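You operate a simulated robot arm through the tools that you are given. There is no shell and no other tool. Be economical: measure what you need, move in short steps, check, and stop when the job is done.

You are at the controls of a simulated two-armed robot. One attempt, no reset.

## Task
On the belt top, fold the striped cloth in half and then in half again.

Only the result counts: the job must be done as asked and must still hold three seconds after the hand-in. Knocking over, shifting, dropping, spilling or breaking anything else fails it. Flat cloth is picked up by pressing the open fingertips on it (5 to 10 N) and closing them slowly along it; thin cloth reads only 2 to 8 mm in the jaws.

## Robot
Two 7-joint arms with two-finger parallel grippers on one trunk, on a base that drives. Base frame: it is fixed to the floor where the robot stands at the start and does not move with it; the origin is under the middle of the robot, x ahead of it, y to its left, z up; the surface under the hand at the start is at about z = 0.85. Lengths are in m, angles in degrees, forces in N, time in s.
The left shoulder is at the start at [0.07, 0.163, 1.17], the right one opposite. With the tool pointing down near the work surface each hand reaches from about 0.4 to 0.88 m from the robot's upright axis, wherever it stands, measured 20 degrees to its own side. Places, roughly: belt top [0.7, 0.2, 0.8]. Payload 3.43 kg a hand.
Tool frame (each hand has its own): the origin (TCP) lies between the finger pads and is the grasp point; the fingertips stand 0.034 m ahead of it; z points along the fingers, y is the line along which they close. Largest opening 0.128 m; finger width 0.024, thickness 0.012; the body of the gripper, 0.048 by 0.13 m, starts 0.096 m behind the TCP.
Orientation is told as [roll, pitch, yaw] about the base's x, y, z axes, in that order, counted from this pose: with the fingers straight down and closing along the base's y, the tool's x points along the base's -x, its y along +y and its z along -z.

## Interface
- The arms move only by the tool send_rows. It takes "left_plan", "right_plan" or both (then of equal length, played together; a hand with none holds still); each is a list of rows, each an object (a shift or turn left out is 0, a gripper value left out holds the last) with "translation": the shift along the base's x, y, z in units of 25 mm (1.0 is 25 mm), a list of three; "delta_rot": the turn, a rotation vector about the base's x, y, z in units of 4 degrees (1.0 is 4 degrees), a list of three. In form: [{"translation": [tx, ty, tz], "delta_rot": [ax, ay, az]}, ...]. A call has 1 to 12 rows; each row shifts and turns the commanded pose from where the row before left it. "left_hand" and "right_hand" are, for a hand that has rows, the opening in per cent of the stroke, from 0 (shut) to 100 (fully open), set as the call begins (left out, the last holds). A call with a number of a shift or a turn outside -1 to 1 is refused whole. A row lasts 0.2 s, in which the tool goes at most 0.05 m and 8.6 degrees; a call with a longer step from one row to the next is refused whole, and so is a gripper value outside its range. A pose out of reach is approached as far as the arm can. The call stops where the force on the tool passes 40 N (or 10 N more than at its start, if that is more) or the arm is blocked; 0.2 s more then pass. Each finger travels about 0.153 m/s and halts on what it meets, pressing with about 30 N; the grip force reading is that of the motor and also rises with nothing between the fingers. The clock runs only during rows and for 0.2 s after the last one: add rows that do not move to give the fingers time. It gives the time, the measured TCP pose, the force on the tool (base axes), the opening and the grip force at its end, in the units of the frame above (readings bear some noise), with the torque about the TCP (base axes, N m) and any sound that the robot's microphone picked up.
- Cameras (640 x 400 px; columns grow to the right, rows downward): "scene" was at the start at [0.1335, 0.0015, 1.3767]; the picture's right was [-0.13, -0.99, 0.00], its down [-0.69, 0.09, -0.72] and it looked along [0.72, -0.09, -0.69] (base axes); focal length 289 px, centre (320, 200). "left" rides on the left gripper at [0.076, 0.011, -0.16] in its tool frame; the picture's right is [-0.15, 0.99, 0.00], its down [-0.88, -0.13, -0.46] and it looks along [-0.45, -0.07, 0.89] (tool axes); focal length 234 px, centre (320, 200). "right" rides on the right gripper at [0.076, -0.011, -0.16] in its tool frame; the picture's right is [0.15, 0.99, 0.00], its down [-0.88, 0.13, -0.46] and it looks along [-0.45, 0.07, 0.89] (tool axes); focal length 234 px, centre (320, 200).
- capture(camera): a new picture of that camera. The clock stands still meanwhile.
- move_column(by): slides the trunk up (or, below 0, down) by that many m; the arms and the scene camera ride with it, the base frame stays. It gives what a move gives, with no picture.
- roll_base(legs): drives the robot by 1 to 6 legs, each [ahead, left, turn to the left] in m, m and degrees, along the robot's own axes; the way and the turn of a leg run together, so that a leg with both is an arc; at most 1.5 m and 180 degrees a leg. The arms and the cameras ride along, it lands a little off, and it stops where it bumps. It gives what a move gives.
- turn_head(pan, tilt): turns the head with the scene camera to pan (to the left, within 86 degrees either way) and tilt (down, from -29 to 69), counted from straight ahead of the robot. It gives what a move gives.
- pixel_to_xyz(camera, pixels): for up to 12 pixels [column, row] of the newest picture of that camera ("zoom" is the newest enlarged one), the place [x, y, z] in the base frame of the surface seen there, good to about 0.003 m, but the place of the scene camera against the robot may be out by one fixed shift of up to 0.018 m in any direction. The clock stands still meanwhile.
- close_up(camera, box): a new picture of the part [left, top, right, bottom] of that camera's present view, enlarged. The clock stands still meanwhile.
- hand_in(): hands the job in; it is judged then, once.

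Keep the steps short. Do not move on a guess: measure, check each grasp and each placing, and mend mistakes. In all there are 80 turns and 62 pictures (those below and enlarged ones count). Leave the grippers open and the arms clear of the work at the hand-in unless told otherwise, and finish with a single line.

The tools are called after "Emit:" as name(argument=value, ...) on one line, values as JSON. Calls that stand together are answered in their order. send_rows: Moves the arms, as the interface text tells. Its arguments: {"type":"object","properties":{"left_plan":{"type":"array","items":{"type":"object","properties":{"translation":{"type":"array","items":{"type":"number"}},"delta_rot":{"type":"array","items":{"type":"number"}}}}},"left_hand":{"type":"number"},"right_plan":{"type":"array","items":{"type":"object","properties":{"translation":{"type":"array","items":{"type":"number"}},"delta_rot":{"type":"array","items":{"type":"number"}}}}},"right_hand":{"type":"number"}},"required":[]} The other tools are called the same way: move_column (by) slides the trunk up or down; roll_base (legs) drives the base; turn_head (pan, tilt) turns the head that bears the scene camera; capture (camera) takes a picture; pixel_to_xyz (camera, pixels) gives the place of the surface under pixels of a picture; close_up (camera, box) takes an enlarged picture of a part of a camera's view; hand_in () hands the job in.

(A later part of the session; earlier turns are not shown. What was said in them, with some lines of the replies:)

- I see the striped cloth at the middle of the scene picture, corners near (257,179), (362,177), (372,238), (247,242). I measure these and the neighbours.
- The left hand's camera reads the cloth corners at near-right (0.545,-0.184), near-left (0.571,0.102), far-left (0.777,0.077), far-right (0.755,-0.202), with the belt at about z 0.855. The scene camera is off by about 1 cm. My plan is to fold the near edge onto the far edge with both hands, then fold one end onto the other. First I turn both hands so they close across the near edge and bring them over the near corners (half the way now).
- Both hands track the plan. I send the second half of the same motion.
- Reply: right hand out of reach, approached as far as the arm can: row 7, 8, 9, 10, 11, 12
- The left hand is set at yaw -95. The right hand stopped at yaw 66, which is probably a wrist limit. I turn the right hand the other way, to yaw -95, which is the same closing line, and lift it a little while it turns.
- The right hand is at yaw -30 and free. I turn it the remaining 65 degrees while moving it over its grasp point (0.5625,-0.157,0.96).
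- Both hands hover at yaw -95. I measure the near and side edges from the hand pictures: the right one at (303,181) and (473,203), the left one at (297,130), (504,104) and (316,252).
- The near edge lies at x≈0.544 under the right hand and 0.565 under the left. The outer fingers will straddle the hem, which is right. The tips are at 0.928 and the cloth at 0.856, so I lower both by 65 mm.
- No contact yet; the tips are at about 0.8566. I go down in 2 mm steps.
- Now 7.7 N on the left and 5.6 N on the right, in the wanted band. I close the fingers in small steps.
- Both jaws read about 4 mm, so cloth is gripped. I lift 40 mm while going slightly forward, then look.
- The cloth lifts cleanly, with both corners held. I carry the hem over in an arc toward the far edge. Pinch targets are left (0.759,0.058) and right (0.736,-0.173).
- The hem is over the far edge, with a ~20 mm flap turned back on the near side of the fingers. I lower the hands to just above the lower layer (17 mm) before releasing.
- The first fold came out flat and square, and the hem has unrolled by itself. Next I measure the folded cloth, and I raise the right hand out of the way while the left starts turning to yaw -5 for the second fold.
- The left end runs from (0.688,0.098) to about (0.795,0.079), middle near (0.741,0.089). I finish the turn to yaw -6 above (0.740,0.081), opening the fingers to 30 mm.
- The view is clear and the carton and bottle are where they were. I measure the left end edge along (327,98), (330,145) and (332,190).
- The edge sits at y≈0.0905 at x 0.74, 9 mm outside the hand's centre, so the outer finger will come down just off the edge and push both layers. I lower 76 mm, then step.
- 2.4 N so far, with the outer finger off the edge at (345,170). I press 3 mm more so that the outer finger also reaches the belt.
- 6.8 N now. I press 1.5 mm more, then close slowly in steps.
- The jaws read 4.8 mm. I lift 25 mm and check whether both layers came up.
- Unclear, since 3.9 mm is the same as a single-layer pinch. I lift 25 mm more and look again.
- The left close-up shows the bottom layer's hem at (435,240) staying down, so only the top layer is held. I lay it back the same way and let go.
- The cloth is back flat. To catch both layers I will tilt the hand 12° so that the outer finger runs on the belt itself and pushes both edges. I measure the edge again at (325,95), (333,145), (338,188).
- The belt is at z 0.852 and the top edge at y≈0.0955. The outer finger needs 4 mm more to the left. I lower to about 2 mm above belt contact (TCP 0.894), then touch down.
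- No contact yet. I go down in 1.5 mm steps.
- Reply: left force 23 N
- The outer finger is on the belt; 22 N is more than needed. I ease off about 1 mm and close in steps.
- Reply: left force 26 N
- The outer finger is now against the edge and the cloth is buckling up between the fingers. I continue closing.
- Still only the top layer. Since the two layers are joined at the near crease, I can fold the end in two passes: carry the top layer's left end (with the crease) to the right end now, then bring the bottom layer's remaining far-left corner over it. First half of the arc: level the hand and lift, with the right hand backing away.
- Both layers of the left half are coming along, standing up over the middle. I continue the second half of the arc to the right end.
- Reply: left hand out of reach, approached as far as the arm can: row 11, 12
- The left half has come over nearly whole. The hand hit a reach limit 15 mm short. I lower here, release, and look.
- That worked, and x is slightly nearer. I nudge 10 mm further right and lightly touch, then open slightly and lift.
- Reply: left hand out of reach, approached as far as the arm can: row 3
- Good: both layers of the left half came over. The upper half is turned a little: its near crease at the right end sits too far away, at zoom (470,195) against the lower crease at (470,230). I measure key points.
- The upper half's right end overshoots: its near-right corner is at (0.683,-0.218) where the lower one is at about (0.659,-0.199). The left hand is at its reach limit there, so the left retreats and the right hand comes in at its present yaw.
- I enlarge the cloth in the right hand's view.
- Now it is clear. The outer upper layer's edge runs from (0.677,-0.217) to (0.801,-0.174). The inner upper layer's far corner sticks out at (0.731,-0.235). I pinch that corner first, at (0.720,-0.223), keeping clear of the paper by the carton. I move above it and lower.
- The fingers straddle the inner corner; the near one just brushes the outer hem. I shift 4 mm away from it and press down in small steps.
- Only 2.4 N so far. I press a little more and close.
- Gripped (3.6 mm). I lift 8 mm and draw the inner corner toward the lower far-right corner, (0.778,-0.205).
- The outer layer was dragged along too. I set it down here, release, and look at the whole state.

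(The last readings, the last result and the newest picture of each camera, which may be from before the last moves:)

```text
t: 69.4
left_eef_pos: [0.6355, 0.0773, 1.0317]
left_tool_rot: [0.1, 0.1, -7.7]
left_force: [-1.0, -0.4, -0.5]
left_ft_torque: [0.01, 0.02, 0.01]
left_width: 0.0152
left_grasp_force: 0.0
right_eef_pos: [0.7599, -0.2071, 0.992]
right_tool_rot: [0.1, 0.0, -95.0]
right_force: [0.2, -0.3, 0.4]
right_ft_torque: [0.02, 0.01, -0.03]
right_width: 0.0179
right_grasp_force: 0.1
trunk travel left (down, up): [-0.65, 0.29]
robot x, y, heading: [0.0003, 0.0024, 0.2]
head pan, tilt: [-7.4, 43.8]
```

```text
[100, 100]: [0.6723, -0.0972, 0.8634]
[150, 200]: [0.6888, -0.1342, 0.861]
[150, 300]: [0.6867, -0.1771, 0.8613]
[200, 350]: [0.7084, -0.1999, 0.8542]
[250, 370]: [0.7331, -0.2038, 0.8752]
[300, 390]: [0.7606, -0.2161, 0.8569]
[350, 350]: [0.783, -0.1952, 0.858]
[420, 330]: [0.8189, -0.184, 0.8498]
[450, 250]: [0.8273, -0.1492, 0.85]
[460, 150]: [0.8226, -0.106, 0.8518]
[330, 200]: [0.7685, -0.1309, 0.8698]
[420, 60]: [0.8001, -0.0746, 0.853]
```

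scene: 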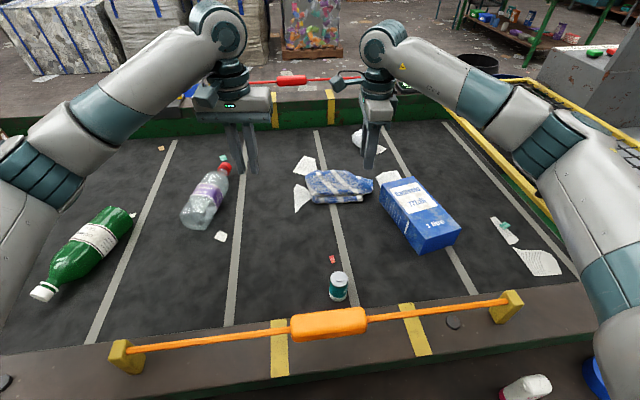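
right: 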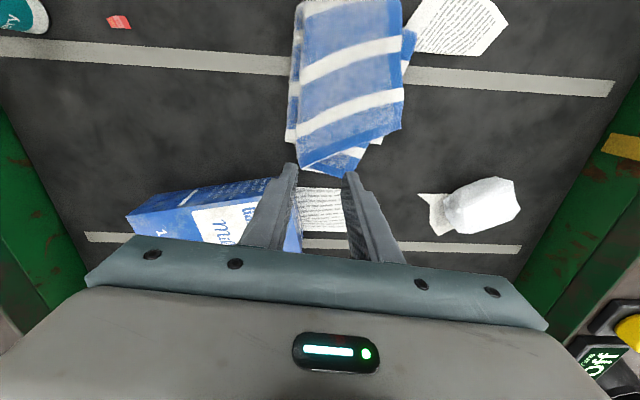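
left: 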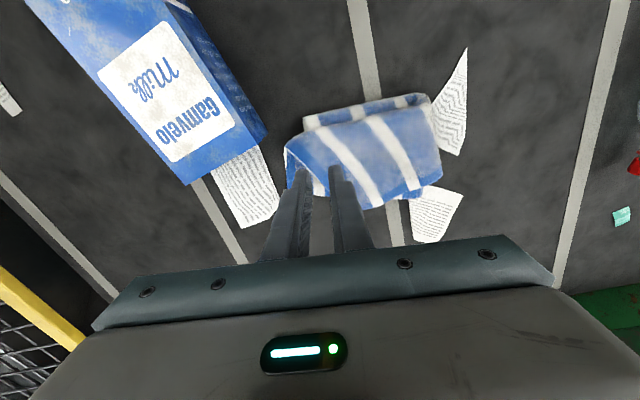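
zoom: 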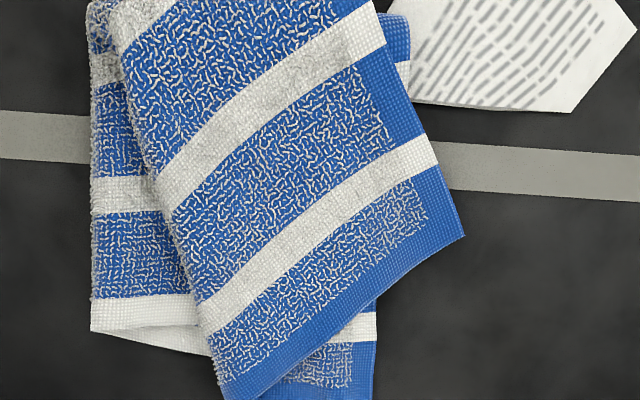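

The upper half is now turned about 25° around the fold's left end. Its crease corner is at (0.72,-0.21) and should be at (0.659,-0.199). I will pinch the crease itself with the right hand at (0.727,-0.198), lift both layers, and swing them back toward the robot.

Emit:
send_rows(right_plan=[{"translation": [-0.44, 0.12, -0.3]}, {"translation": [-0.44, 0.12, -0.7]}, {"translation": [-0.44, 0.12, -0.7]}, {"translation": [0, 0, -0.7]}, {"translation": [0, 0, -0.6]}], right_hand=24)

Emit:
close_up(camera="right", box=[200, 60, 456, 220])

```text
t: 70.6
left_eef_pos: [0.6346, 0.0767, 1.0317]
left_tool_rot: [0.0, 0.0, -7.8]
left_force: [1.0, 0.0, 0.3]
left_ft_torque: [0.02, 0.04, -0.01]
left_width: 0.0153
left_grasp_force: 0.1
right_eef_pos: [0.7275, -0.1956, 0.9167]
right_tool_rot: [0.1, 0.0, -94.9]
right_force: [0.1, 0.5, -0.4]
right_ft_torque: [0.03, -0.02, 0.01]
right_width: 0.0306
right_grasp_force: 0.0
trunk travel left (down, up): [-0.65, 0.29]
robot x, y, heading: [-0.0037, -0.0021, -0.1]
head pan, tilt: [-7.4, 43.8]
```

```text
2.50 times, centred on (328, 140) of right
```

zoom: 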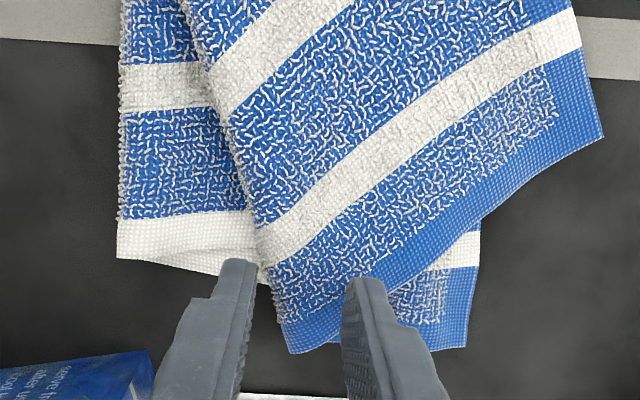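

The fingers straddle the crease well. I go 4 mm further onto the cloth and press down.

Emit:
send_rows(right_plan=[{"translation": [0, 0.2, -0.3]}, {"translation": [0, 0, -0.2]}, {"translation": [0, 0, -0.2]}, {}])

Emit:
send_rows(right_plan=[{"translation": [0, 0, -0.12]}, {"translation": [0, 0, -0.08]}, {}])

```text
t: 71.6
left_eef_pos: [0.6347, 0.0772, 1.0319]
left_tool_rot: [0.1, 0.0, -7.8]
left_force: [0.1, -1.0, -0.1]
left_ft_torque: [0.0, 0.04, -0.05]
left_width: 0.0152
left_grasp_force: 0.1
right_eef_pos: [0.7254, -0.1911, 0.8986]
right_tool_rot: [0.1, 0.0, -94.9]
right_force: [-0.1, 0.7, 1.2]
right_ft_torque: [0.02, 0.01, 0.03]
right_width: 0.031
right_grasp_force: 0.6
trunk travel left (down, up): [-0.65, 0.29]
robot x, y, heading: [0.0046, -0.001, -0.1]
head pan, tilt: [-7.4, 43.8]
```

```text
t: 72.4
left_eef_pos: [0.6347, 0.077, 1.0315]
left_tool_rot: [0.0, -0.1, -7.8]
left_force: [0.0, 0.3, 0.8]
left_ft_torque: [0.0, 0.0, -0.04]
left_width: 0.0155
left_grasp_force: 0.1
right_eef_pos: [0.7259, -0.1902, 0.8943]
right_tool_rot: [0.1, -0.1, -95.0]
right_force: [1.7, -0.2, 6.9]
right_ft_torque: [0.04, -0.14, 0.02]
right_width: 0.0311
right_grasp_force: 0.5
trunk travel left (down, up): [-0.65, 0.29]
robot x, y, heading: [-0.0007, -0.0006, -0.0]
head pan, tilt: [-7.4, 43.8]
```

6.9 N, good. I close slowly, then lift 20 mm and look.

Emit:
send_rows(right_plan=[{}, {}], right_hand=16)

Emit:
send_rows(right_plan=[{}, {}], right_hand=8)

Emit:
send_rows(right_plan=[{}, {}, {}], right_hand=0)

Emit:
send_rows(right_plan=[{"translation": [0, 0, 0.4]}, {"translation": [0, 0, 0.5]}, {}])

Emit:
close_up(camera="right", box=[200, 60, 456, 220])

```text
t: 73.0
left_eef_pos: [0.6334, 0.077, 1.0321]
left_tool_rot: [0.0, 0.1, -7.7]
left_force: [-0.4, -0.6, 1.0]
left_ft_torque: [-0.04, 0.0, 0.01]
left_width: 0.0153
left_grasp_force: 0.1
right_eef_pos: [0.726, -0.1906, 0.8941]
right_tool_rot: [0.2, 0.0, -95.0]
right_force: [2.3, -0.3, 7.3]
right_ft_torque: [0.06, -0.18, 0.02]
right_width: 0.021
right_grasp_force: 0.7
trunk travel left (down, up): [-0.65, 0.29]
robot x, y, heading: [0.0006, -0.002, 0.0]
head pan, tilt: [-7.4, 43.8]
```

```text
t: 73.6
left_eef_pos: [0.6343, 0.0768, 1.0316]
left_tool_rot: [0.0, 0.1, -7.8]
left_force: [0.2, -0.2, 0.6]
left_ft_torque: [0.04, 0.01, 0.01]
left_width: 0.0154
left_grasp_force: 0.1
right_eef_pos: [0.7257, -0.1904, 0.8947]
right_tool_rot: [0.2, -0.1, -95.0]
right_force: [-0.6, -0.3, 6.6]
right_ft_torque: [0.01, -0.13, 0.0]
right_width: 0.0112
right_grasp_force: 0.8
trunk travel left (down, up): [-0.65, 0.29]
robot x, y, heading: [0.0028, 0.0005, -0.1]
head pan, tilt: [-7.4, 43.8]
```

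```text
t: 74.4
left_eef_pos: [0.6349, 0.0768, 1.032]
left_tool_rot: [0.1, 0.0, -7.8]
left_force: [-0.2, -0.1, 0.0]
left_ft_torque: [0.01, 0.01, 0.0]
left_width: 0.0155
left_grasp_force: 0.1
right_eef_pos: [0.726, -0.191, 0.8936]
right_tool_rot: [0.2, 0.0, -94.9]
right_force: [2.7, -1.1, 8.6]
right_ft_torque: [0.01, -0.14, -0.04]
right_width: 0.0071
right_grasp_force: 30.0
trunk travel left (down, up): [-0.65, 0.29]
robot x, y, heading: [-0.0015, -0.0, -0.1]
head pan, tilt: [-7.4, 43.8]
```

```text
t: 75.2
left_eef_pos: [0.635, 0.077, 1.0322]
left_tool_rot: [0.0, 0.0, -7.8]
left_force: [0.2, 0.3, 0.5]
left_ft_torque: [0.01, -0.01, 0.01]
left_width: 0.0154
left_grasp_force: 0.1
right_eef_pos: [0.7252, -0.1911, 0.9166]
right_tool_rot: [-0.1, 0.0, -94.9]
right_force: [-1.1, 0.9, 0.5]
right_ft_torque: [0.0, 0.0, 0.0]
right_width: 0.0064
right_grasp_force: 29.9
trunk travel left (down, up): [-0.65, 0.29]
robot x, y, heading: [-0.0008, -0.0028, -0.2]
head pan, tilt: [-7.4, 43.8]
```

```text
2.50 times, centred on (328, 140) of right
```

zoom: 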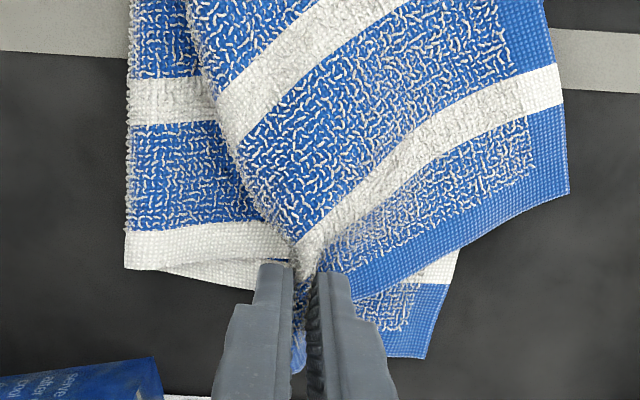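

6.4 mm: the doubled crease is held, and the lower half stays put. I lift 30 mm and swing by (-60, +12) mm while turning about 20° clockwise.

Emit:
send_rows(right_plan=[{"translation": [-0.1, 0, 0.6]}, {"translation": [-0.2, 0.05, 0.6], "delta_rot": [0, 0, -0.6]}, {"translation": [-0.3, 0.05, 0.2], "delta_rot": [0, 0, -0.7]}, {"translation": [-0.3, 0.05, 0], "delta_rot": [0, 0, -0.7]}, {"translation": [-0.3, 0.05, 0], "delta_rot": [0, 0, -0.7]}, {"translation": [-0.3, 0.05, 0], "delta_rot": [0, 0, -0.7]}, {"translation": [-0.3, 0.05, 0], "delta_rot": [0, 0, -0.7]}, {"translation": [-0.3, 0.05, 0], "delta_rot": [0, 0, -0.7]}, {"translation": [-0.3, 0.05, 0], "delta_rot": [0, 0, -0.2]}, {}])

Emit:
close_up(camera="right", box=[160, 20, 480, 220])

```text
t: 77.4
left_eef_pos: [0.6349, 0.0775, 1.0324]
left_tool_rot: [0.0, 0.0, -7.8]
left_force: [0.0, -0.4, -0.2]
left_ft_torque: [0.02, 0.01, 0.01]
left_width: 0.0153
left_grasp_force: 0.0
right_eef_pos: [0.6672, -0.1808, 0.9509]
right_tool_rot: [0.1, -0.1, -114.9]
right_force: [-0.5, -0.1, -0.5]
right_ft_torque: [-0.01, 0.02, 0.08]
right_width: 0.0065
right_grasp_force: 30.3
trunk travel left (down, up): [-0.65, 0.29]
robot x, y, heading: [0.0006, -0.0011, 0.1]
head pan, tilt: [-7.4, 43.8]
```

```text
2.00 times, centred on (320, 120) of right
```

zoom: 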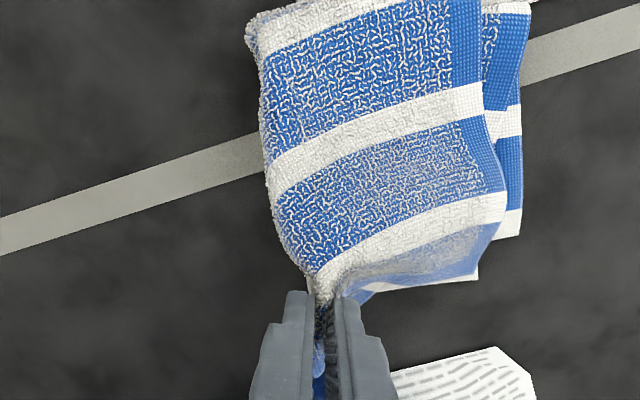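

Now it lies nearly square. I lower 50 mm, open slightly and lift off.

Emit:
send_rows(right_plan=[{"translation": [0, 0, -0.5]}, {"translation": [0, 0, -0.5]}, {"translation": [0, 0, -0.5]}, {"translation": [0, 0, -0.4]}, {"translation": [0, 0, -0.15]}, {}])

Emit:
send_rows(right_plan=[{}, {}], right_hand=14)

Emit:
send_rows(right_plan=[{"translation": [0, 0, 0.6]}, {"translation": [0, 0, 0.9]}, {"translation": [0, 0, 1]}, {"translation": [0, 0, 1]}, {"translation": [0, -0.6, 1]}, {"translation": [0, -0.6, 0.5]}])

Emit:
capture(camera="right")

Emit:
close_up(camera="scene", box=[260, 150, 400, 238])

```text
t: 78.8
left_eef_pos: [0.6341, 0.0781, 1.0323]
left_tool_rot: [0.0, 0.0, -7.9]
left_force: [1.0, 0.0, -0.6]
left_ft_torque: [0.02, 0.01, -0.01]
left_width: 0.0154
left_grasp_force: 0.0
right_eef_pos: [0.6662, -0.1806, 0.9006]
right_tool_rot: [0.2, 0.0, -115.1]
right_force: [-1.2, 0.5, 8.5]
right_ft_torque: [-0.01, 0.0, 0.08]
right_width: 0.0063
right_grasp_force: 30.1
trunk travel left (down, up): [-0.65, 0.29]
robot x, y, heading: [0.0003, 0.0021, 0.0]
head pan, tilt: [-7.4, 43.8]
```

```text
t: 79.4
left_eef_pos: [0.6341, 0.0783, 1.0309]
left_tool_rot: [-0.1, 0.0, -7.7]
left_force: [-0.4, -0.2, -0.6]
left_ft_torque: [-0.03, -0.01, 0.01]
left_width: 0.0156
left_grasp_force: 0.1
right_eef_pos: [0.6647, -0.1812, 0.9012]
right_tool_rot: [0.0, 0.0, -114.9]
right_force: [-1.4, 0.5, 4.4]
right_ft_torque: [0.06, 0.04, 0.07]
right_width: 0.0167
right_grasp_force: 0.1
trunk travel left (down, up): [-0.65, 0.29]
robot x, y, heading: [-0.0009, 0.0009, 0.1]
head pan, tilt: [-7.4, 43.8]
```

```text
t: 80.8
left_eef_pos: [0.6352, 0.0761, 1.0322]
left_tool_rot: [0.0, 0.0, -7.8]
left_force: [-0.3, 0.0, -0.1]
left_ft_torque: [0.0, 0.0, -0.03]
left_width: 0.0151
left_grasp_force: 0.1
right_eef_pos: [0.6653, -0.2107, 1.0249]
right_tool_rot: [0.2, -0.1, -115.1]
right_force: [-0.5, -0.9, -0.6]
right_ft_torque: [-0.02, 0.0, -0.02]
right_width: 0.0179
right_grasp_force: 0.0
trunk travel left (down, up): [-0.65, 0.29]
robot x, y, heading: [0.0012, -0.0007, -0.1]
head pan, tilt: [-7.4, 43.8]
```

```text
13 pictures are left
```

right: 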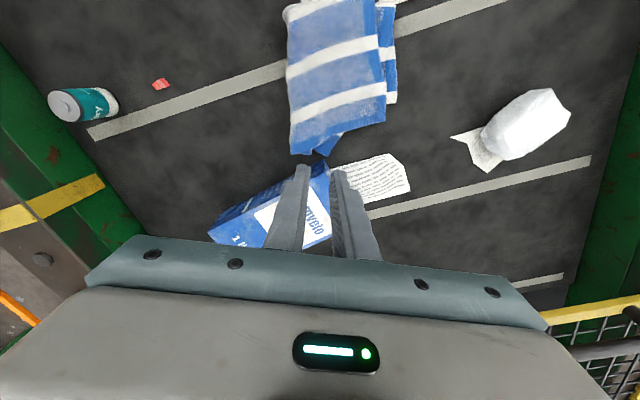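

```text
4.55 times, centred on (330, 194) of scene
```

zoom: 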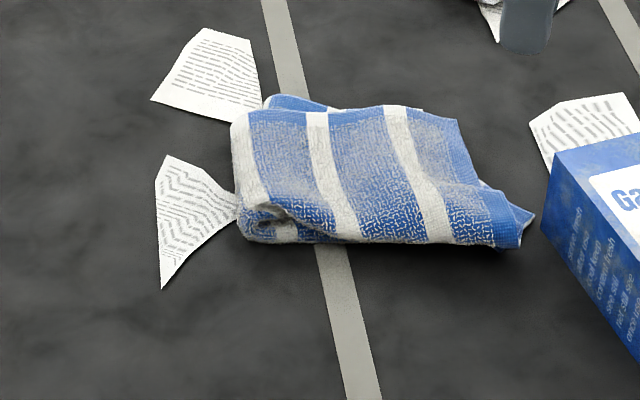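

A good quarter fold already, with an overshoot at the near-right corner. I enlarge the right hand's view to measure how far it pokes out.

Emit:
close_up(camera="right", box=[230, 0, 486, 160])

Emit:
pixel_to_xyz(camera="zoom", pixels=[[155, 100], [155, 375], [200, 385], [225, 385], [275, 325], [390, 300], [415, 250], [390, 20], [230, 200], [160, 300]])

```text
2.50 times, centred on (358, 80) of right
```

zoom: 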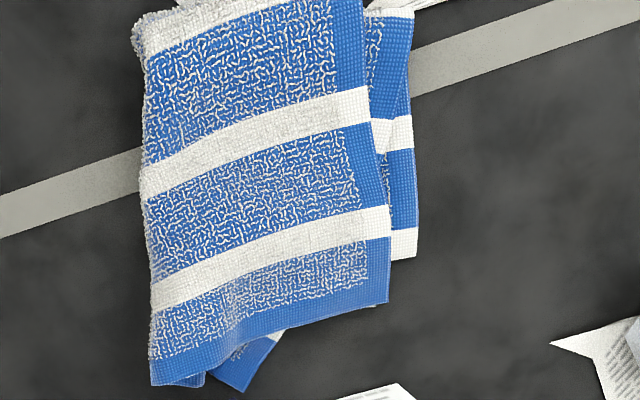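

```text
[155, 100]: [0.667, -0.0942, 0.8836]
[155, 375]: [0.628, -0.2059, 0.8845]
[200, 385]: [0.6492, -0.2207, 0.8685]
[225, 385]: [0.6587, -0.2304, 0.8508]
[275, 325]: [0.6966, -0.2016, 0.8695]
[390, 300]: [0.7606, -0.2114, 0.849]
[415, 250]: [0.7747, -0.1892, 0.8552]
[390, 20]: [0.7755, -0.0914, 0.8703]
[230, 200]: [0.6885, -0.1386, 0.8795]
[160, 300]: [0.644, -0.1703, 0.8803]
```

The crease corner now overshoots toward the robot by about 28 mm (0.628 instead of 0.659), and an inner tip pokes out at (0.66,-0.233). I re-pinch the crease corner at (0.647,-0.185) and move it back by about (+26,+20) mm with a small turn.

Emit:
send_rows(right_plan=[{"translation": [-0.24, 0.34, -0.4]}, {"translation": [-0.24, 0.34, -0.8]}, {"translation": [-0.24, 0.36, -0.9]}, {"translation": [0, 0, -0.9]}, {"translation": [0, 0, -0.8]}, {"translation": [0, 0, -0.5]}], right_hand=24)

Emit:
close_up(camera="right", box=[200, 60, 456, 220])

```text
t: 82.2
left_eef_pos: [0.6346, 0.0772, 1.0316]
left_tool_rot: [0.0, 0.0, -7.8]
left_force: [0.2, 0.4, 0.6]
left_ft_torque: [0.0, -0.02, 0.01]
left_width: 0.0154
left_grasp_force: 0.0
right_eef_pos: [0.6492, -0.185, 0.9152]
right_tool_rot: [0.1, -0.1, -115.0]
right_force: [0.1, 0.1, 0.1]
right_ft_torque: [0.02, 0.01, 0.0]
right_width: 0.0309
right_grasp_force: 0.0
trunk travel left (down, up): [-0.65, 0.29]
robot x, y, heading: [0.0016, -0.0024, 0.3]
head pan, tilt: [-7.4, 43.8]
```

```text
2.50 times, centred on (328, 140) of right
```

zoom: 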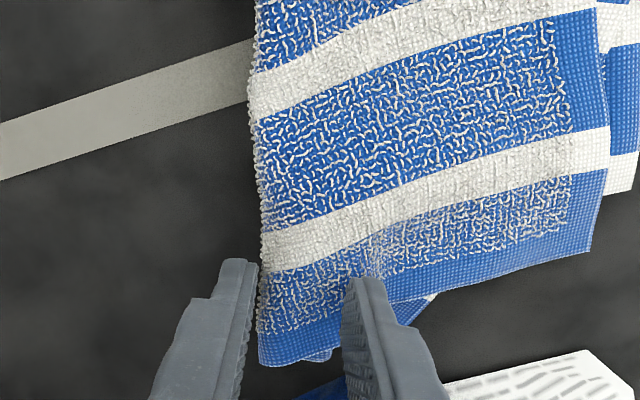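

The fingers straddle the crease. I press down gently and watch the force.

Emit:
send_rows(right_plan=[{"translation": [0, 0.1, -0.3]}, {"translation": [0, 0, -0.2]}, {"translation": [0, 0, -0.15]}, {}])

Emit:
send_rows(right_plan=[{"translation": [0, 0, -0.06]}, {}], right_hand=16)

```text
t: 83.2
left_eef_pos: [0.6341, 0.0768, 1.0314]
left_tool_rot: [0.0, 0.0, -7.8]
left_force: [-0.4, -0.3, 0.9]
left_ft_torque: [-0.01, -0.01, -0.01]
left_width: 0.0155
left_grasp_force: 0.0
right_eef_pos: [0.6479, -0.1824, 0.9012]
right_tool_rot: [0.1, 0.0, -114.9]
right_force: [-0.4, 0.7, 3.1]
right_ft_torque: [-0.01, -0.03, -0.01]
right_width: 0.0308
right_grasp_force: 0.2
trunk travel left (down, up): [-0.65, 0.29]
robot x, y, heading: [-0.0016, 0.0026, 0.1]
head pan, tilt: [-7.4, 43.8]
```

```text
t: 83.8
left_eef_pos: [0.6338, 0.077, 1.0318]
left_tool_rot: [-0.1, 0.0, -7.8]
left_force: [0.0, -0.2, 0.3]
left_ft_torque: [0.01, 0.0, -0.01]
left_width: 0.0152
left_grasp_force: 0.0
right_eef_pos: [0.6479, -0.1815, 0.9]
right_tool_rot: [0.1, -0.1, -115.0]
right_force: [1.0, 0.2, 1.2]
right_ft_torque: [0.01, -0.04, 0.0]
right_width: 0.0206
right_grasp_force: 0.1
trunk travel left (down, up): [-0.65, 0.29]
robot x, y, heading: [-0.0016, 0.0006, -0.0]
head pan, tilt: [-7.4, 43.8]
```

The force is light, so I press 2.5 mm more, then close.

Emit:
send_rows(right_plan=[{"translation": [0, 0, -0.1]}, {}])

Emit:
send_rows(right_plan=[{}, {}], right_hand=8)

Emit:
send_rows(right_plan=[{}, {}, {}], right_hand=0)

Emit:
send_rows(right_plan=[{"translation": [0, 0, 0.4]}, {"translation": [0, 0, 0.5]}, {"translation": [0, 0, 0.4]}])

Emit:
close_up(camera="right", box=[160, 20, 480, 220])

```text
t: 84.4
left_eef_pos: [0.6342, 0.0777, 1.0311]
left_tool_rot: [0.0, 0.0, -7.9]
left_force: [-0.1, 1.1, -0.8]
left_ft_torque: [0.0, 0.0, -0.01]
left_width: 0.0154
left_grasp_force: 0.0
right_eef_pos: [0.6491, -0.1828, 0.8981]
right_tool_rot: [0.1, 0.0, -115.0]
right_force: [-0.4, 0.0, 2.0]
right_ft_torque: [0.03, -0.01, 0.0]
right_width: 0.0204
right_grasp_force: 0.0
trunk travel left (down, up): [-0.65, 0.29]
robot x, y, heading: [-0.0007, -0.0002, 0.0]
head pan, tilt: [-7.4, 43.8]
```

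```text
t: 85.0
left_eef_pos: [0.6349, 0.0766, 1.0316]
left_tool_rot: [0.0, 0.0, -7.7]
left_force: [-1.7, 1.0, -0.3]
left_ft_torque: [-0.01, 0.01, 0.0]
left_width: 0.0153
left_grasp_force: 0.1
right_eef_pos: [0.6486, -0.1827, 0.8975]
right_tool_rot: [0.1, 0.0, -115.0]
right_force: [-0.9, -0.1, 2.7]
right_ft_torque: [0.04, 0.01, 0.0]
right_width: 0.0104
right_grasp_force: 0.1
trunk travel left (down, up): [-0.65, 0.29]
robot x, y, heading: [-0.0003, -0.0012, -0.1]
head pan, tilt: [-7.4, 43.8]
```

```text
t: 85.8
left_eef_pos: [0.6345, 0.0766, 1.0332]
left_tool_rot: [0.0, 0.0, -7.8]
left_force: [-0.4, 0.3, -0.2]
left_ft_torque: [-0.03, -0.01, 0.0]
left_width: 0.0154
left_grasp_force: 0.0
right_eef_pos: [0.6483, -0.1829, 0.8986]
right_tool_rot: [0.1, 0.0, -115.0]
right_force: [1.2, -0.6, 1.4]
right_ft_torque: [-0.04, -0.09, 0.02]
right_width: 0.0042
right_grasp_force: 30.3
trunk travel left (down, up): [-0.65, 0.29]
robot x, y, heading: [0.0005, 0.0025, -0.3]
head pan, tilt: [-7.4, 43.8]
```

```text
t: 86.6
left_eef_pos: [0.6344, 0.0776, 1.0328]
left_tool_rot: [0.0, 0.0, -7.7]
left_force: [0.6, -0.4, -0.2]
left_ft_torque: [0.01, 0.01, -0.01]
left_width: 0.0155
left_grasp_force: 0.0
right_eef_pos: [0.6486, -0.1815, 0.9297]
right_tool_rot: [0.1, 0.0, -114.9]
right_force: [0.5, 0.9, 0.4]
right_ft_torque: [0.02, -0.02, 0.02]
right_width: 0.004
right_grasp_force: 29.8
trunk travel left (down, up): [-0.65, 0.29]
robot x, y, heading: [-0.0016, -0.0018, -0.2]
head pan, tilt: [-7.4, 43.8]
```

```text
2.00 times, centred on (320, 120) of right
```

zoom: 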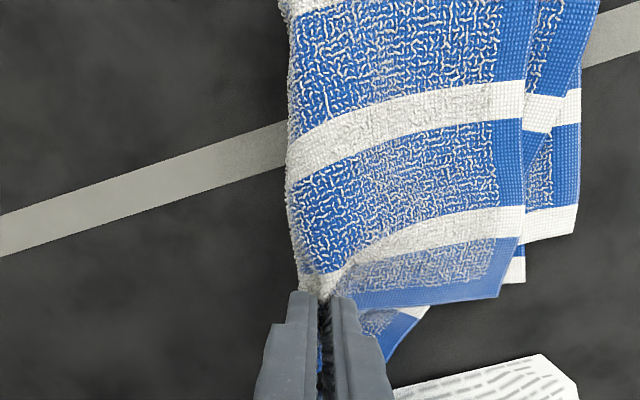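

Held, crease lifted. I raise 15 mm, shift (+27,+20) mm with a 10° turn back, then lower.

Emit:
send_rows(right_plan=[{"translation": [0.1, 0.1, 0.4]}, {"translation": [0.25, 0.2, 0.2], "delta_rot": [0, 0, 0.6]}, {"translation": [0.25, 0.2, 0], "delta_rot": [0, 0, 0.6]}, {"translation": [0.25, 0.2, 0], "delta_rot": [0, 0, 0.6]}, {"translation": [0.25, 0.1, -0.2], "delta_rot": [0, 0, 0.6]}, {"translation": [0, 0, -0.5]}, {"translation": [0, 0, -0.5]}, {"translation": [0, 0, -0.4]}, {}])

Emit:
send_rows(right_plan=[{}, {}], right_hand=14)

Emit:
send_rows(right_plan=[{"translation": [0, 0, 0.6]}, {"translation": [0, 0, 0.9]}, {"translation": [0, 0, 1]}, {"translation": [0, 0, 1]}, {"translation": [0, -0.6, 1]}, {"translation": [0, -0.6, 0.3]}])

Emit:
close_up(camera="right", box=[200, 0, 456, 160])

Emit:
pixel_to_xyz(camera="zoom", pixels=[[200, 100], [200, 200], [200, 300], [240, 350], [260, 370], [300, 350], [340, 330], [400, 300], [440, 250], [450, 200], [460, 100], [300, 150]])

```text
t: 88.6
left_eef_pos: [0.6335, 0.0772, 1.0322]
left_tool_rot: [0.0, 0.0, -7.8]
left_force: [-0.2, -0.4, 0.4]
left_ft_torque: [0.0, -0.01, -0.04]
left_width: 0.0156
left_grasp_force: 0.0
right_eef_pos: [0.6755, -0.163, 0.9061]
right_tool_rot: [0.1, 0.0, -105.4]
right_force: [1.1, -0.1, 1.9]
right_ft_torque: [0.0, 0.04, -0.09]
right_width: 0.0043
right_grasp_force: 30.1
trunk travel left (down, up): [-0.65, 0.29]
robot x, y, heading: [0.0031, 0.0013, -0.1]
head pan, tilt: [-7.4, 43.8]
```

```text
t: 89.2
left_eef_pos: [0.6348, 0.0771, 1.0318]
left_tool_rot: [0.0, -0.1, -7.9]
left_force: [0.1, -0.2, -1.1]
left_ft_torque: [-0.03, 0.01, 0.02]
left_width: 0.0154
left_grasp_force: 0.1
right_eef_pos: [0.6756, -0.1618, 0.9055]
right_tool_rot: [0.2, 0.0, -105.4]
right_force: [0.5, 0.0, 1.7]
right_ft_torque: [0.01, 0.03, -0.04]
right_width: 0.0179
right_grasp_force: 0.0
trunk travel left (down, up): [-0.65, 0.29]
robot x, y, heading: [-0.0004, 0.0004, 0.2]
head pan, tilt: [-7.4, 43.8]
```

```text
t: 90.6
left_eef_pos: [0.6341, 0.0774, 1.0315]
left_tool_rot: [0.0, 0.0, -7.8]
left_force: [0.1, -0.2, 1.0]
left_ft_torque: [-0.01, 0.02, -0.05]
left_width: 0.0156
left_grasp_force: 0.0
right_eef_pos: [0.6767, -0.1948, 1.026]
right_tool_rot: [0.1, -0.1, -105.2]
right_force: [-0.3, -1.0, -0.3]
right_ft_torque: [0.01, 0.0, -0.01]
right_width: 0.0179
right_grasp_force: 0.1
trunk travel left (down, up): [-0.65, 0.29]
robot x, y, heading: [-0.0013, -0.0001, -0.1]
head pan, tilt: [-7.4, 43.8]
```

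```text
2.50 times, centred on (328, 80) of right
```

zoom: 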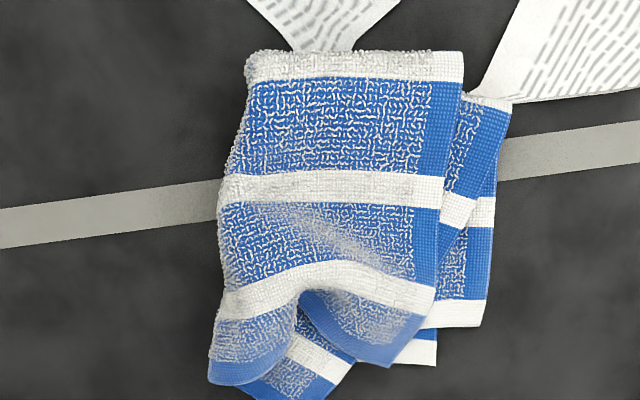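

```text
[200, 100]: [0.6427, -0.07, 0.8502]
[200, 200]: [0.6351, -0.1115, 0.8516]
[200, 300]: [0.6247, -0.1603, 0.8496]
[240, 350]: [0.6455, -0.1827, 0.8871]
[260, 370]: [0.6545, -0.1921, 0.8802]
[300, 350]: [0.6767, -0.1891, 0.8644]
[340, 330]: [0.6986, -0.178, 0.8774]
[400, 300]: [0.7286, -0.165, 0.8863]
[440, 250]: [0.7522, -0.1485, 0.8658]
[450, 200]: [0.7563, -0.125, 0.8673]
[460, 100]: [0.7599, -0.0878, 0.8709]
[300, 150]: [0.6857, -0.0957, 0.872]
```

The outer layer now has a lump at its right hem, with its far corner pulled in near zoom (385,358). I measure that corner and the other outline points to draw it out to its place.

Emit:
pixel_to_xyz(camera="zoom", pixels=[[388, 362], [400, 340], [375, 335], [425, 358], [475, 322], [300, 390], [225, 380], [215, 340], [425, 320], [335, 375], [245, 75], [490, 120]])

```text
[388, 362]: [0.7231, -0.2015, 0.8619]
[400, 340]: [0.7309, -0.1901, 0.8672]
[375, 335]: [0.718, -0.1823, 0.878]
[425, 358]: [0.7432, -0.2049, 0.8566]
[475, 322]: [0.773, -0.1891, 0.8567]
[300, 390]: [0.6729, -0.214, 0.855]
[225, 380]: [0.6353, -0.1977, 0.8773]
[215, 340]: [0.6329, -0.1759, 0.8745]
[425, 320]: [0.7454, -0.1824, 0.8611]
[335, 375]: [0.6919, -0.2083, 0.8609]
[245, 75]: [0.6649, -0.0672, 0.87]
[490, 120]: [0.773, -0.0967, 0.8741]
```

The outer corner is at (0.723,-0.20) and belongs near (0.768,-0.20). I pinch it at (0.718,-0.187), closing across the hem.

Emit:
send_rows(right_plan=[{"translation": [0.55, 0.1, -0.5], "delta_rot": [0, 0, 0.8]}, {"translation": [0.55, 0.1, -0.8], "delta_rot": [0, 0, 0.8]}, {"translation": [0.55, 0.1, -0.9], "delta_rot": [0, 0, 0.8]}, {"translation": [0, 0, -0.9]}, {"translation": [0, 0, -0.9]}, {"translation": [0, 0, -0.5]}], right_hand=26)

Emit:
close_up(camera="right", box=[180, 40, 468, 220])

```text
t: 92.0
left_eef_pos: [0.6337, 0.0771, 1.0343]
left_tool_rot: [0.0, 0.0, -7.8]
left_force: [0.6, -0.9, 0.6]
left_ft_torque: [-0.01, -0.02, 0.0]
left_width: 0.0152
left_grasp_force: 0.0
right_eef_pos: [0.7182, -0.1868, 0.911]
right_tool_rot: [0.0, 0.0, -95.7]
right_force: [-0.2, -0.5, 0.4]
right_ft_torque: [0.0, 0.01, 0.02]
right_width: 0.0334
right_grasp_force: 0.1
trunk travel left (down, up): [-0.65, 0.29]
robot x, y, heading: [0.0028, -0.0007, -0.2]
head pan, tilt: [-7.4, 43.8]
```

```text
2.22 times, centred on (324, 130) of right
```

zoom: 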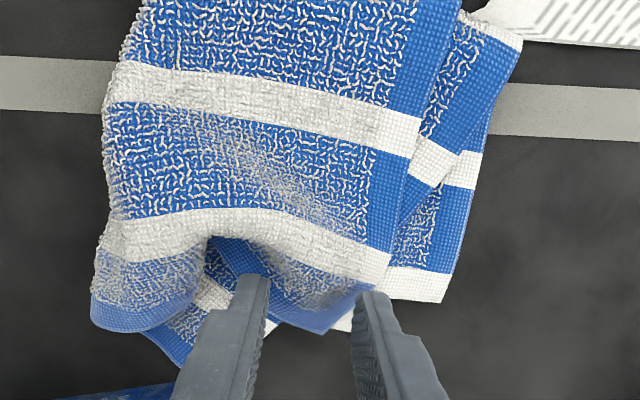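

The fingers straddle the outer corner well. I lower and pinch gently.

Emit:
send_rows(right_plan=[{"translation": [0, 0, -0.25]}, {"translation": [0, 0, -0.2]}, {"translation": [0, 0, -0.1]}, {}], right_hand=26)

Emit:
send_rows(right_plan=[{"translation": [0, 0, -0.05]}, {}], right_hand=16)

Emit:
send_rows(right_plan=[{}, {}, {}, {}], right_hand=0)

```text
t: 93.0
left_eef_pos: [0.6356, 0.077, 1.0311]
left_tool_rot: [0.0, 0.0, -7.8]
left_force: [0.2, -0.2, 0.5]
left_ft_torque: [-0.01, 0.02, -0.02]
left_width: 0.0155
left_grasp_force: 0.0
right_eef_pos: [0.7152, -0.1859, 0.8999]
right_tool_rot: [0.1, 0.1, -95.8]
right_force: [-0.1, 0.5, 1.2]
right_ft_torque: [0.06, -0.01, 0.03]
right_width: 0.033
right_grasp_force: 0.0
trunk travel left (down, up): [-0.65, 0.29]
robot x, y, heading: [0.0012, 0.0013, -0.1]
head pan, tilt: [-7.4, 43.8]
```

```text
t: 93.6
left_eef_pos: [0.6342, 0.078, 1.0332]
left_tool_rot: [0.1, 0.0, -7.8]
left_force: [-0.3, 0.6, 0.0]
left_ft_torque: [0.0, -0.01, 0.01]
left_width: 0.0153
left_grasp_force: 0.0
right_eef_pos: [0.7173, -0.1855, 0.8975]
right_tool_rot: [0.1, -0.1, -95.8]
right_force: [0.3, 0.2, 2.5]
right_ft_torque: [0.02, 0.02, 0.0]
right_width: 0.0202
right_grasp_force: 0.0
trunk travel left (down, up): [-0.65, 0.29]
robot x, y, heading: [0.0034, 0.0002, 0.0]
head pan, tilt: [-7.4, 43.8]
```

```text
t: 94.6
left_eef_pos: [0.6347, 0.077, 1.0321]
left_tool_rot: [0.0, 0.0, -7.7]
left_force: [0.2, 1.2, -0.1]
left_ft_torque: [0.0, 0.01, -0.01]
left_width: 0.0154
left_grasp_force: 0.0
right_eef_pos: [0.7172, -0.1871, 0.8985]
right_tool_rot: [0.1, 0.0, -95.8]
right_force: [-0.5, 0.3, 1.3]
right_ft_torque: [0.0, 0.05, -0.01]
right_width: 0.0041
right_grasp_force: 29.8
trunk travel left (down, up): [-0.65, 0.29]
robot x, y, heading: [0.002, 0.0006, -0.1]
head pan, tilt: [-7.4, 43.8]
```

Gripped (4.1 mm). I lift 15 mm, draw it (+45,-6) mm, set it down, release and look.

Emit:
send_rows(right_plan=[{"translation": [0.05, 0, 0.3]}, {"translation": [0.3, -0.04, 0.3]}, {"translation": [0.3, -0.04, 0]}, {"translation": [0.3, -0.04, 0]}, {"translation": [0.3, -0.04, 0]}, {"translation": [0.3, -0.04, 0]}, {"translation": [0.3, -0.04, -0.1]}, {"translation": [0, 0, -0.3]}, {"translation": [0, 0, -0.25]}, {}])

Emit:
send_rows(right_plan=[{}, {}], right_hand=14)

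Emit:
send_rows(right_plan=[{"translation": [0, 0, 0.6]}, {"translation": [0, 0, 0.9]}, {"translation": [-0.5, 0, 1]}, {"translation": [-0.5, 0, 1]}, {"translation": [-0.5, -0.4, 1]}, {"translation": [-0.5, -0.4, 0.4]}])

Emit:
close_up(camera="right", box=[220, 0, 476, 160])

Emit:
pixel_to_xyz(camera="zoom", pixels=[[200, 100], [200, 200], [200, 300], [240, 350], [260, 370], [300, 350], [340, 330], [400, 300], [440, 250], [450, 200], [460, 100], [300, 150]])

```text
t: 96.8
left_eef_pos: [0.6356, 0.0766, 1.0314]
left_tool_rot: [0.1, 0.0, -7.7]
left_force: [0.2, -0.6, 0.1]
left_ft_torque: [0.01, 0.0, 0.01]
left_width: 0.0152
left_grasp_force: 0.1
right_eef_pos: [0.7625, -0.1901, 0.8951]
right_tool_rot: [0.0, 0.0, -95.8]
right_force: [-0.6, 0.3, 1.3]
right_ft_torque: [-0.02, 0.01, 0.02]
right_width: 0.0042
right_grasp_force: 29.8
trunk travel left (down, up): [-0.65, 0.29]
robot x, y, heading: [0.0021, -0.0011, 0.1]
head pan, tilt: [-7.4, 43.8]
```

```text
t: 97.4
left_eef_pos: [0.6349, 0.0774, 1.0332]
left_tool_rot: [0.0, 0.0, -7.8]
left_force: [0.0, -1.0, -1.0]
left_ft_torque: [0.02, 0.0, 0.01]
left_width: 0.0152
left_grasp_force: 0.1
right_eef_pos: [0.763, -0.1912, 0.8963]
right_tool_rot: [0.1, 0.1, -95.8]
right_force: [1.3, -0.1, 0.5]
right_ft_torque: [0.04, -0.04, 0.0]
right_width: 0.0176
right_grasp_force: 0.0
trunk travel left (down, up): [-0.65, 0.29]
robot x, y, heading: [-0.002, -0.0016, 0.1]
head pan, tilt: [-7.4, 43.8]
```

```text
t: 98.8
left_eef_pos: [0.6355, 0.0776, 1.0321]
left_tool_rot: [0.0, 0.0, -7.8]
left_force: [-0.4, -0.5, -0.9]
left_ft_torque: [0.02, 0.0, -0.01]
left_width: 0.0155
left_grasp_force: 0.0
right_eef_pos: [0.7126, -0.2103, 1.0206]
right_tool_rot: [0.1, -0.1, -95.7]
right_force: [0.1, -0.3, 1.4]
right_ft_torque: [-0.03, -0.01, -0.01]
right_width: 0.0177
right_grasp_force: 0.2
trunk travel left (down, up): [-0.65, 0.29]
robot x, y, heading: [0.0024, -0.0008, 0.0]
head pan, tilt: [-7.4, 43.8]
```

```text
2.50 times, centred on (348, 80) of right
```

zoom: 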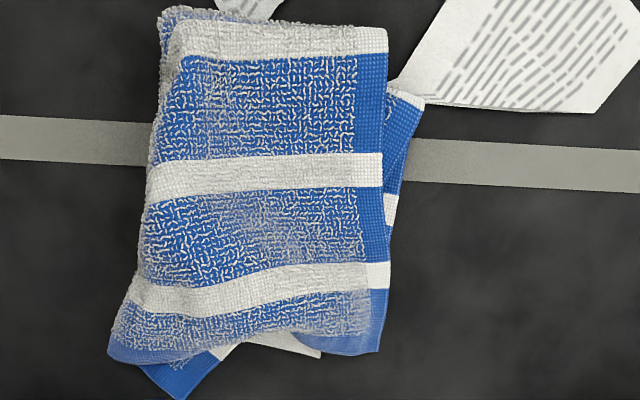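

```text
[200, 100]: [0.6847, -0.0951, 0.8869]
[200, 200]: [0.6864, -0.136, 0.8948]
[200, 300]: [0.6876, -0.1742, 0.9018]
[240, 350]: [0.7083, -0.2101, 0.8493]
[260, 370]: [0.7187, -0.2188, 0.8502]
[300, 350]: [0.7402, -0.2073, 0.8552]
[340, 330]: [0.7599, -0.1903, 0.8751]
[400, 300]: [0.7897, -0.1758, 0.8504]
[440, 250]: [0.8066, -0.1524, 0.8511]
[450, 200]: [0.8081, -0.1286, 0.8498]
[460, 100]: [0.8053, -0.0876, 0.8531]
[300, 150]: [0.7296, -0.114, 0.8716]
```

The outline is now close to a clean quarter. What remains is the inner layer's tip poking out at zoom (180,395) and a soft lump above it. I measure it.

Emit:
pixel_to_xyz(camera="zoom", pixels=[[180, 393], [165, 375], [195, 378], [215, 365], [112, 352], [145, 250], [160, 40], [380, 345], [318, 353], [385, 40], [420, 100], [388, 290]])

```text
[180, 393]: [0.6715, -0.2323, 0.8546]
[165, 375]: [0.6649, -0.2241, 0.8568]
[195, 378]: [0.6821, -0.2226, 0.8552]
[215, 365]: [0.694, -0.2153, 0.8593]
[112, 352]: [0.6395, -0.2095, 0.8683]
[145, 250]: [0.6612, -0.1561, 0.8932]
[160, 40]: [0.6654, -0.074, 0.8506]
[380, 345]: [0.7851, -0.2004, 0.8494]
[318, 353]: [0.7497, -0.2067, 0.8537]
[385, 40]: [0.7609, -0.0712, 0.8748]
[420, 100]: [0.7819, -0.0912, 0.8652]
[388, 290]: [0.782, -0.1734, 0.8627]
```

The tip pokes out by about 20 mm at (0.672,-0.232), with the carton only ~1–2 cm further. I approach at (0.688,-0.219) with a narrow opening and check the clearance before touching.

Emit:
send_rows(right_plan=[{"translation": [-0.34, -0.12, -0.4]}, {"translation": [-0.34, -0.12, -0.8]}, {"translation": [-0.3, -0.11, -0.9]}, {"translation": [0, 0, -0.9]}, {"translation": [0, 0, -0.9]}, {"translation": [0, 0, -0.4]}], right_hand=17)

Emit:
close_up(camera="right", box=[180, 60, 468, 240])

```text
t: 100.2
left_eef_pos: [0.6352, 0.0762, 1.0315]
left_tool_rot: [0.1, 0.0, -7.8]
left_force: [0.6, -0.4, 0.5]
left_ft_torque: [-0.02, -0.01, 0.0]
left_width: 0.0154
left_grasp_force: 0.1
right_eef_pos: [0.6882, -0.221, 0.9115]
right_tool_rot: [0.2, 0.0, -95.8]
right_force: [0.5, 0.6, 0.6]
right_ft_torque: [0.0, 0.03, 0.01]
right_width: 0.0218
right_grasp_force: 0.0
trunk travel left (down, up): [-0.65, 0.29]
robot x, y, heading: [0.0012, -0.0001, -0.0]
head pan, tilt: [-7.4, 43.8]
```

```text
2.22 times, centred on (324, 150) of right
```

zoom: 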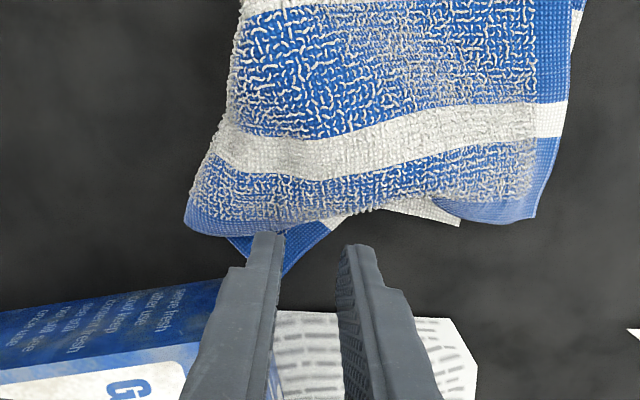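

The near finger is over the tip and the carton stays clear on the far side. I shift 8 mm nearer and 3 mm left, then lower in steps watching the force.

Emit:
send_rows(right_plan=[{"translation": [-0.3, 0.12, 0]}, {"translation": [0, 0, -0.3]}, {"translation": [0, 0, -0.3]}, {"translation": [0, 0, -0.2]}, {}])

Emit:
send_rows(right_plan=[{"translation": [0, 0, -0.1]}, {"translation": [0, 0, -0.08]}, {}])

```text
t: 101.4
left_eef_pos: [0.6335, 0.0773, 1.0317]
left_tool_rot: [0.0, 0.0, -7.8]
left_force: [0.1, 1.0, 0.3]
left_ft_torque: [0.03, 0.01, -0.01]
left_width: 0.0156
left_grasp_force: 0.0
right_eef_pos: [0.683, -0.2171, 0.8907]
right_tool_rot: [0.2, 0.0, -95.8]
right_force: [-1.0, -0.8, 1.4]
right_ft_torque: [0.05, 0.08, 0.02]
right_width: 0.0217
right_grasp_force: 0.0
trunk travel left (down, up): [-0.65, 0.29]
robot x, y, heading: [-0.0015, -0.0001, 0.2]
head pan, tilt: [-7.4, 43.8]
```

```text
t: 102.2
left_eef_pos: [0.6336, 0.0767, 1.0334]
left_tool_rot: [0.0, 0.1, -7.8]
left_force: [-0.2, 0.4, 0.5]
left_ft_torque: [0.0, -0.02, 0.02]
left_width: 0.0151
left_grasp_force: 0.0
right_eef_pos: [0.6806, -0.2163, 0.888]
right_tool_rot: [0.3, 0.0, -95.8]
right_force: [1.9, -3.2, 15.8]
right_ft_torque: [0.08, 0.12, 0.01]
right_width: 0.0206
right_grasp_force: 0.0
trunk travel left (down, up): [-0.65, 0.29]
robot x, y, heading: [-0.0002, -0.0008, -0.1]
head pan, tilt: [-7.4, 43.8]
```

15.8 N: I ease off 0.7 mm and close slowly.

Emit:
send_rows(right_plan=[{"translation": [0, 0, 0.04]}, {}], right_hand=9)

Emit:
send_rows(right_plan=[{}, {}, {}], right_hand=0)

```text
t: 102.8
left_eef_pos: [0.6337, 0.0771, 1.0329]
left_tool_rot: [0.1, -0.1, -7.8]
left_force: [-0.6, 0.0, -0.3]
left_ft_torque: [-0.01, -0.02, -0.02]
left_width: 0.0153
left_grasp_force: 0.0
right_eef_pos: [0.6797, -0.217, 0.8894]
right_tool_rot: [0.1, 0.0, -95.8]
right_force: [1.1, -1.6, 13.8]
right_ft_torque: [0.04, 0.06, 0.0]
right_width: 0.011
right_grasp_force: 0.0
trunk travel left (down, up): [-0.65, 0.29]
robot x, y, heading: [0.0002, -0.0017, -0.1]
head pan, tilt: [-7.4, 43.8]
```

```text
t: 103.6
left_eef_pos: [0.6325, 0.0769, 1.0326]
left_tool_rot: [0.0, -0.1, -7.8]
left_force: [0.0, 0.2, -0.5]
left_ft_torque: [0.01, -0.04, 0.02]
left_width: 0.0156
left_grasp_force: 0.0
right_eef_pos: [0.6795, -0.2156, 0.8883]
right_tool_rot: [0.2, 0.0, -95.7]
right_force: [-7.9, -1.3, 11.1]
right_ft_torque: [0.07, 0.35, 0.08]
right_width: 0.0038
right_grasp_force: 30.1
trunk travel left (down, up): [-0.65, 0.29]
robot x, y, heading: [-0.0023, -0.0033, 0.1]
head pan, tilt: [-7.4, 43.8]
```

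Gripped (3.8 mm). I draw it low along the right end by (+45,+10) mm, which should pull the inner bunch straight, then release and look.

Emit:
send_rows(right_plan=[{"translation": [0.05, 0.05, 0.2]}, {"translation": [0.3, 0.06, 0]}, {"translation": [0.3, 0.06, 0]}, {"translation": [0.3, 0.06, 0]}, {"translation": [0.3, 0.06, 0]}, {"translation": [0.3, 0.06, 0]}, {"translation": [0.25, 0.06, 0]}, {"translation": [0, 0, -0.12]}, {}])

Emit:
send_rows(right_plan=[{}, {}], right_hand=14)

Emit:
send_rows(right_plan=[{"translation": [0, -0.1, 0.6]}, {"translation": [0, 0, 0.9]}, {"translation": [0, 0, 1]}, {"translation": [0, 0, 1]}, {"translation": [0, -0.4, 1]}, {"translation": [0, -0.4, 0.4]}])

Emit:
close_up(camera="right", box=[200, 0, 456, 160])

Emit:
pixel_to_xyz(camera="zoom", pixels=[[150, 50], [150, 150], [150, 250], [150, 330], [200, 300], [220, 380], [280, 360], [320, 340], [380, 320], [400, 250], [400, 100], [280, 200]])

```text
t: 105.6
left_eef_pos: [0.6339, 0.0774, 1.0321]
left_tool_rot: [0.0, 0.0, -7.8]
left_force: [0.4, 0.3, -0.4]
left_ft_torque: [-0.04, -0.04, 0.0]
left_width: 0.0154
left_grasp_force: 0.1
right_eef_pos: [0.7273, -0.2053, 0.8904]
right_tool_rot: [0.2, -0.1, -95.9]
right_force: [-1.1, 0.2, 3.4]
right_ft_torque: [0.0, 0.03, 0.02]
right_width: 0.0036
right_grasp_force: 30.0
trunk travel left (down, up): [-0.65, 0.29]
robot x, y, heading: [-0.0039, -0.001, -0.2]
head pan, tilt: [-7.4, 43.8]
```

```text
t: 106.2
left_eef_pos: [0.6344, 0.0767, 1.0322]
left_tool_rot: [0.0, 0.0, -7.8]
left_force: [0.0, -0.3, 0.2]
left_ft_torque: [-0.01, 0.01, -0.01]
left_width: 0.0154
left_grasp_force: 0.1
right_eef_pos: [0.7255, -0.2061, 0.8896]
right_tool_rot: [0.1, 0.0, -95.7]
right_force: [2.7, -1.1, 3.4]
right_ft_torque: [0.01, -0.06, -0.03]
right_width: 0.0166
right_grasp_force: 0.0
trunk travel left (down, up): [-0.65, 0.29]
robot x, y, heading: [0.0008, 0.0001, 0.1]
head pan, tilt: [-7.4, 43.8]
```

```text
t: 107.6
left_eef_pos: [0.6342, 0.0778, 1.0312]
left_tool_rot: [0.0, -0.2, -7.8]
left_force: [-1.2, -0.7, -0.1]
left_ft_torque: [-0.02, -0.01, 0.02]
left_width: 0.0153
left_grasp_force: 0.0
right_eef_pos: [0.7255, -0.2312, 1.0122]
right_tool_rot: [0.1, 0.0, -95.6]
right_force: [0.5, -0.2, 0.6]
right_ft_torque: [0.0, 0.01, -0.01]
right_width: 0.0176
right_grasp_force: 0.0
trunk travel left (down, up): [-0.65, 0.29]
robot x, y, heading: [-0.0011, 0.0013, 0.1]
head pan, tilt: [-7.4, 43.8]
```

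```text
2.50 times, centred on (328, 80) of right
```

zoom: 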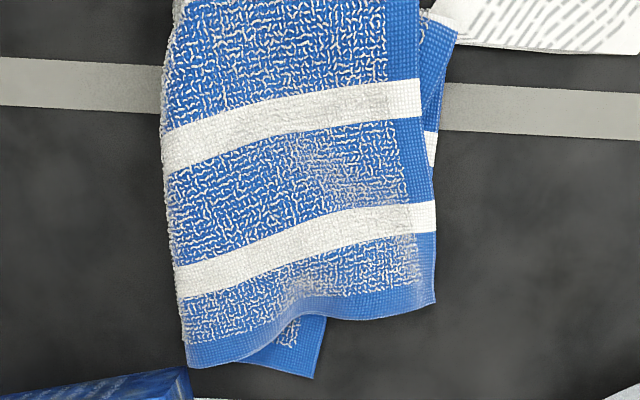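

```text
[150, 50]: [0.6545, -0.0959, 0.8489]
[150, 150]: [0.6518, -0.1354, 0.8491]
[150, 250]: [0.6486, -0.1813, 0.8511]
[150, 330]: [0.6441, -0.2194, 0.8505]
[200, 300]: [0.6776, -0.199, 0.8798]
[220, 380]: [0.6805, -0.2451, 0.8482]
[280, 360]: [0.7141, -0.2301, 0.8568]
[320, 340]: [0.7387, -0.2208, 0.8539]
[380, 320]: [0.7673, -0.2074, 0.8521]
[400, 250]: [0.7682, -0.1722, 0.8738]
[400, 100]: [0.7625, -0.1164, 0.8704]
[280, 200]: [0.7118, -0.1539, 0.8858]
```

Now the bunch is gone. All layers form a neat quarter rectangle about 0.115 x 0.16 m, and only a small tip shows at the right end. I stop here, open both grippers and back both arms away at height.

Emit:
send_rows(left_plan=[{"translation": [0, 0, 0.5]}, {"translation": [0, 0.5, 0.5]}, {"translation": [-0.3, 1, 0]}, {"translation": [-0.3, 1, 0]}, {"translation": [-0.3, 1, 0]}, {"translation": [-0.3, 0.5, 0]}, {}, {}], right_plan=[{"translation": [0, 0, 0.9]}, {"translation": [-0.3, -0.3, 0.9]}, {"translation": [-0.9, -0.6, 0.2]}, {"translation": [-1, -0.7, 0]}, {"translation": [-1, -0.7, 0]}, {"translation": [-1, -0.7, 0]}, {"translation": [-1, -0.7, 0]}, {"translation": [-1, -0.7, 0]}])

Emit:
send_rows(left_plan=[{}, {}, {}, {}], right_plan=[{}, {}, {}, {}], left_hand=100, right_hand=100)

Emit:
close_up(camera="scene", box=[170, 120, 470, 310])

```text
t: 109.4
left_eef_pos: [0.6015, 0.1767, 1.0576]
left_tool_rot: [0.0, -0.1, -7.8]
left_force: [0.0, -0.4, 0.5]
left_ft_torque: [0.02, 0.0, 0.03]
left_width: 0.0156
left_grasp_force: 0.1
right_eef_pos: [0.5685, -0.3416, 1.0624]
right_tool_rot: [0.2, 0.1, -95.7]
right_force: [0.5, 0.2, 0.9]
right_ft_torque: [0.0, -0.04, 0.0]
right_width: 0.018
right_grasp_force: 0.0
trunk travel left (down, up): [-0.65, 0.29]
robot x, y, heading: [-0.0004, 0.0005, -0.1]
head pan, tilt: [-7.4, 43.8]
```

```text
t: 110.4
left_eef_pos: [0.6035, 0.1781, 1.0569]
left_tool_rot: [0.0, 0.0, -7.8]
left_force: [0.6, 1.1, -0.5]
left_ft_torque: [-0.01, -0.01, 0.01]
left_width: 0.1279
left_grasp_force: 0.1
right_eef_pos: [0.5699, -0.3408, 1.0625]
right_tool_rot: [0.1, 0.1, -95.8]
right_force: [-0.1, -1.2, -0.1]
right_ft_torque: [0.01, -0.01, -0.01]
right_width: 0.1279
right_grasp_force: 0.1
trunk travel left (down, up): [-0.65, 0.29]
robot x, y, heading: [0.0039, -0.0012, -0.1]
head pan, tilt: [-7.4, 43.8]
```

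```text
2.11 times, centred on (320, 215) of scene
```

zoom: 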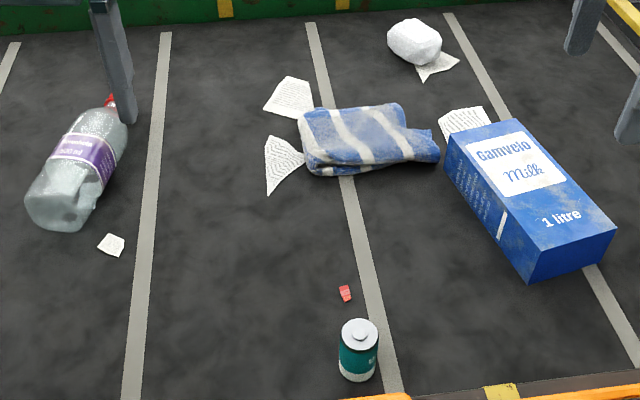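

The cloth lies as a flat quarter fold. The bottle, carton, can and papers are at their starting pixels, the grippers are open and the arms are clear, so I hand in.

Emit:
hand_in()

```text
The job is handed in.
```

The striped cloth is folded in half and in half again on the belt top and handed in, with the upper half overshooting the lower by about 2 cm at the right end and a small inner tip showing there; nothing else appears to have moved.
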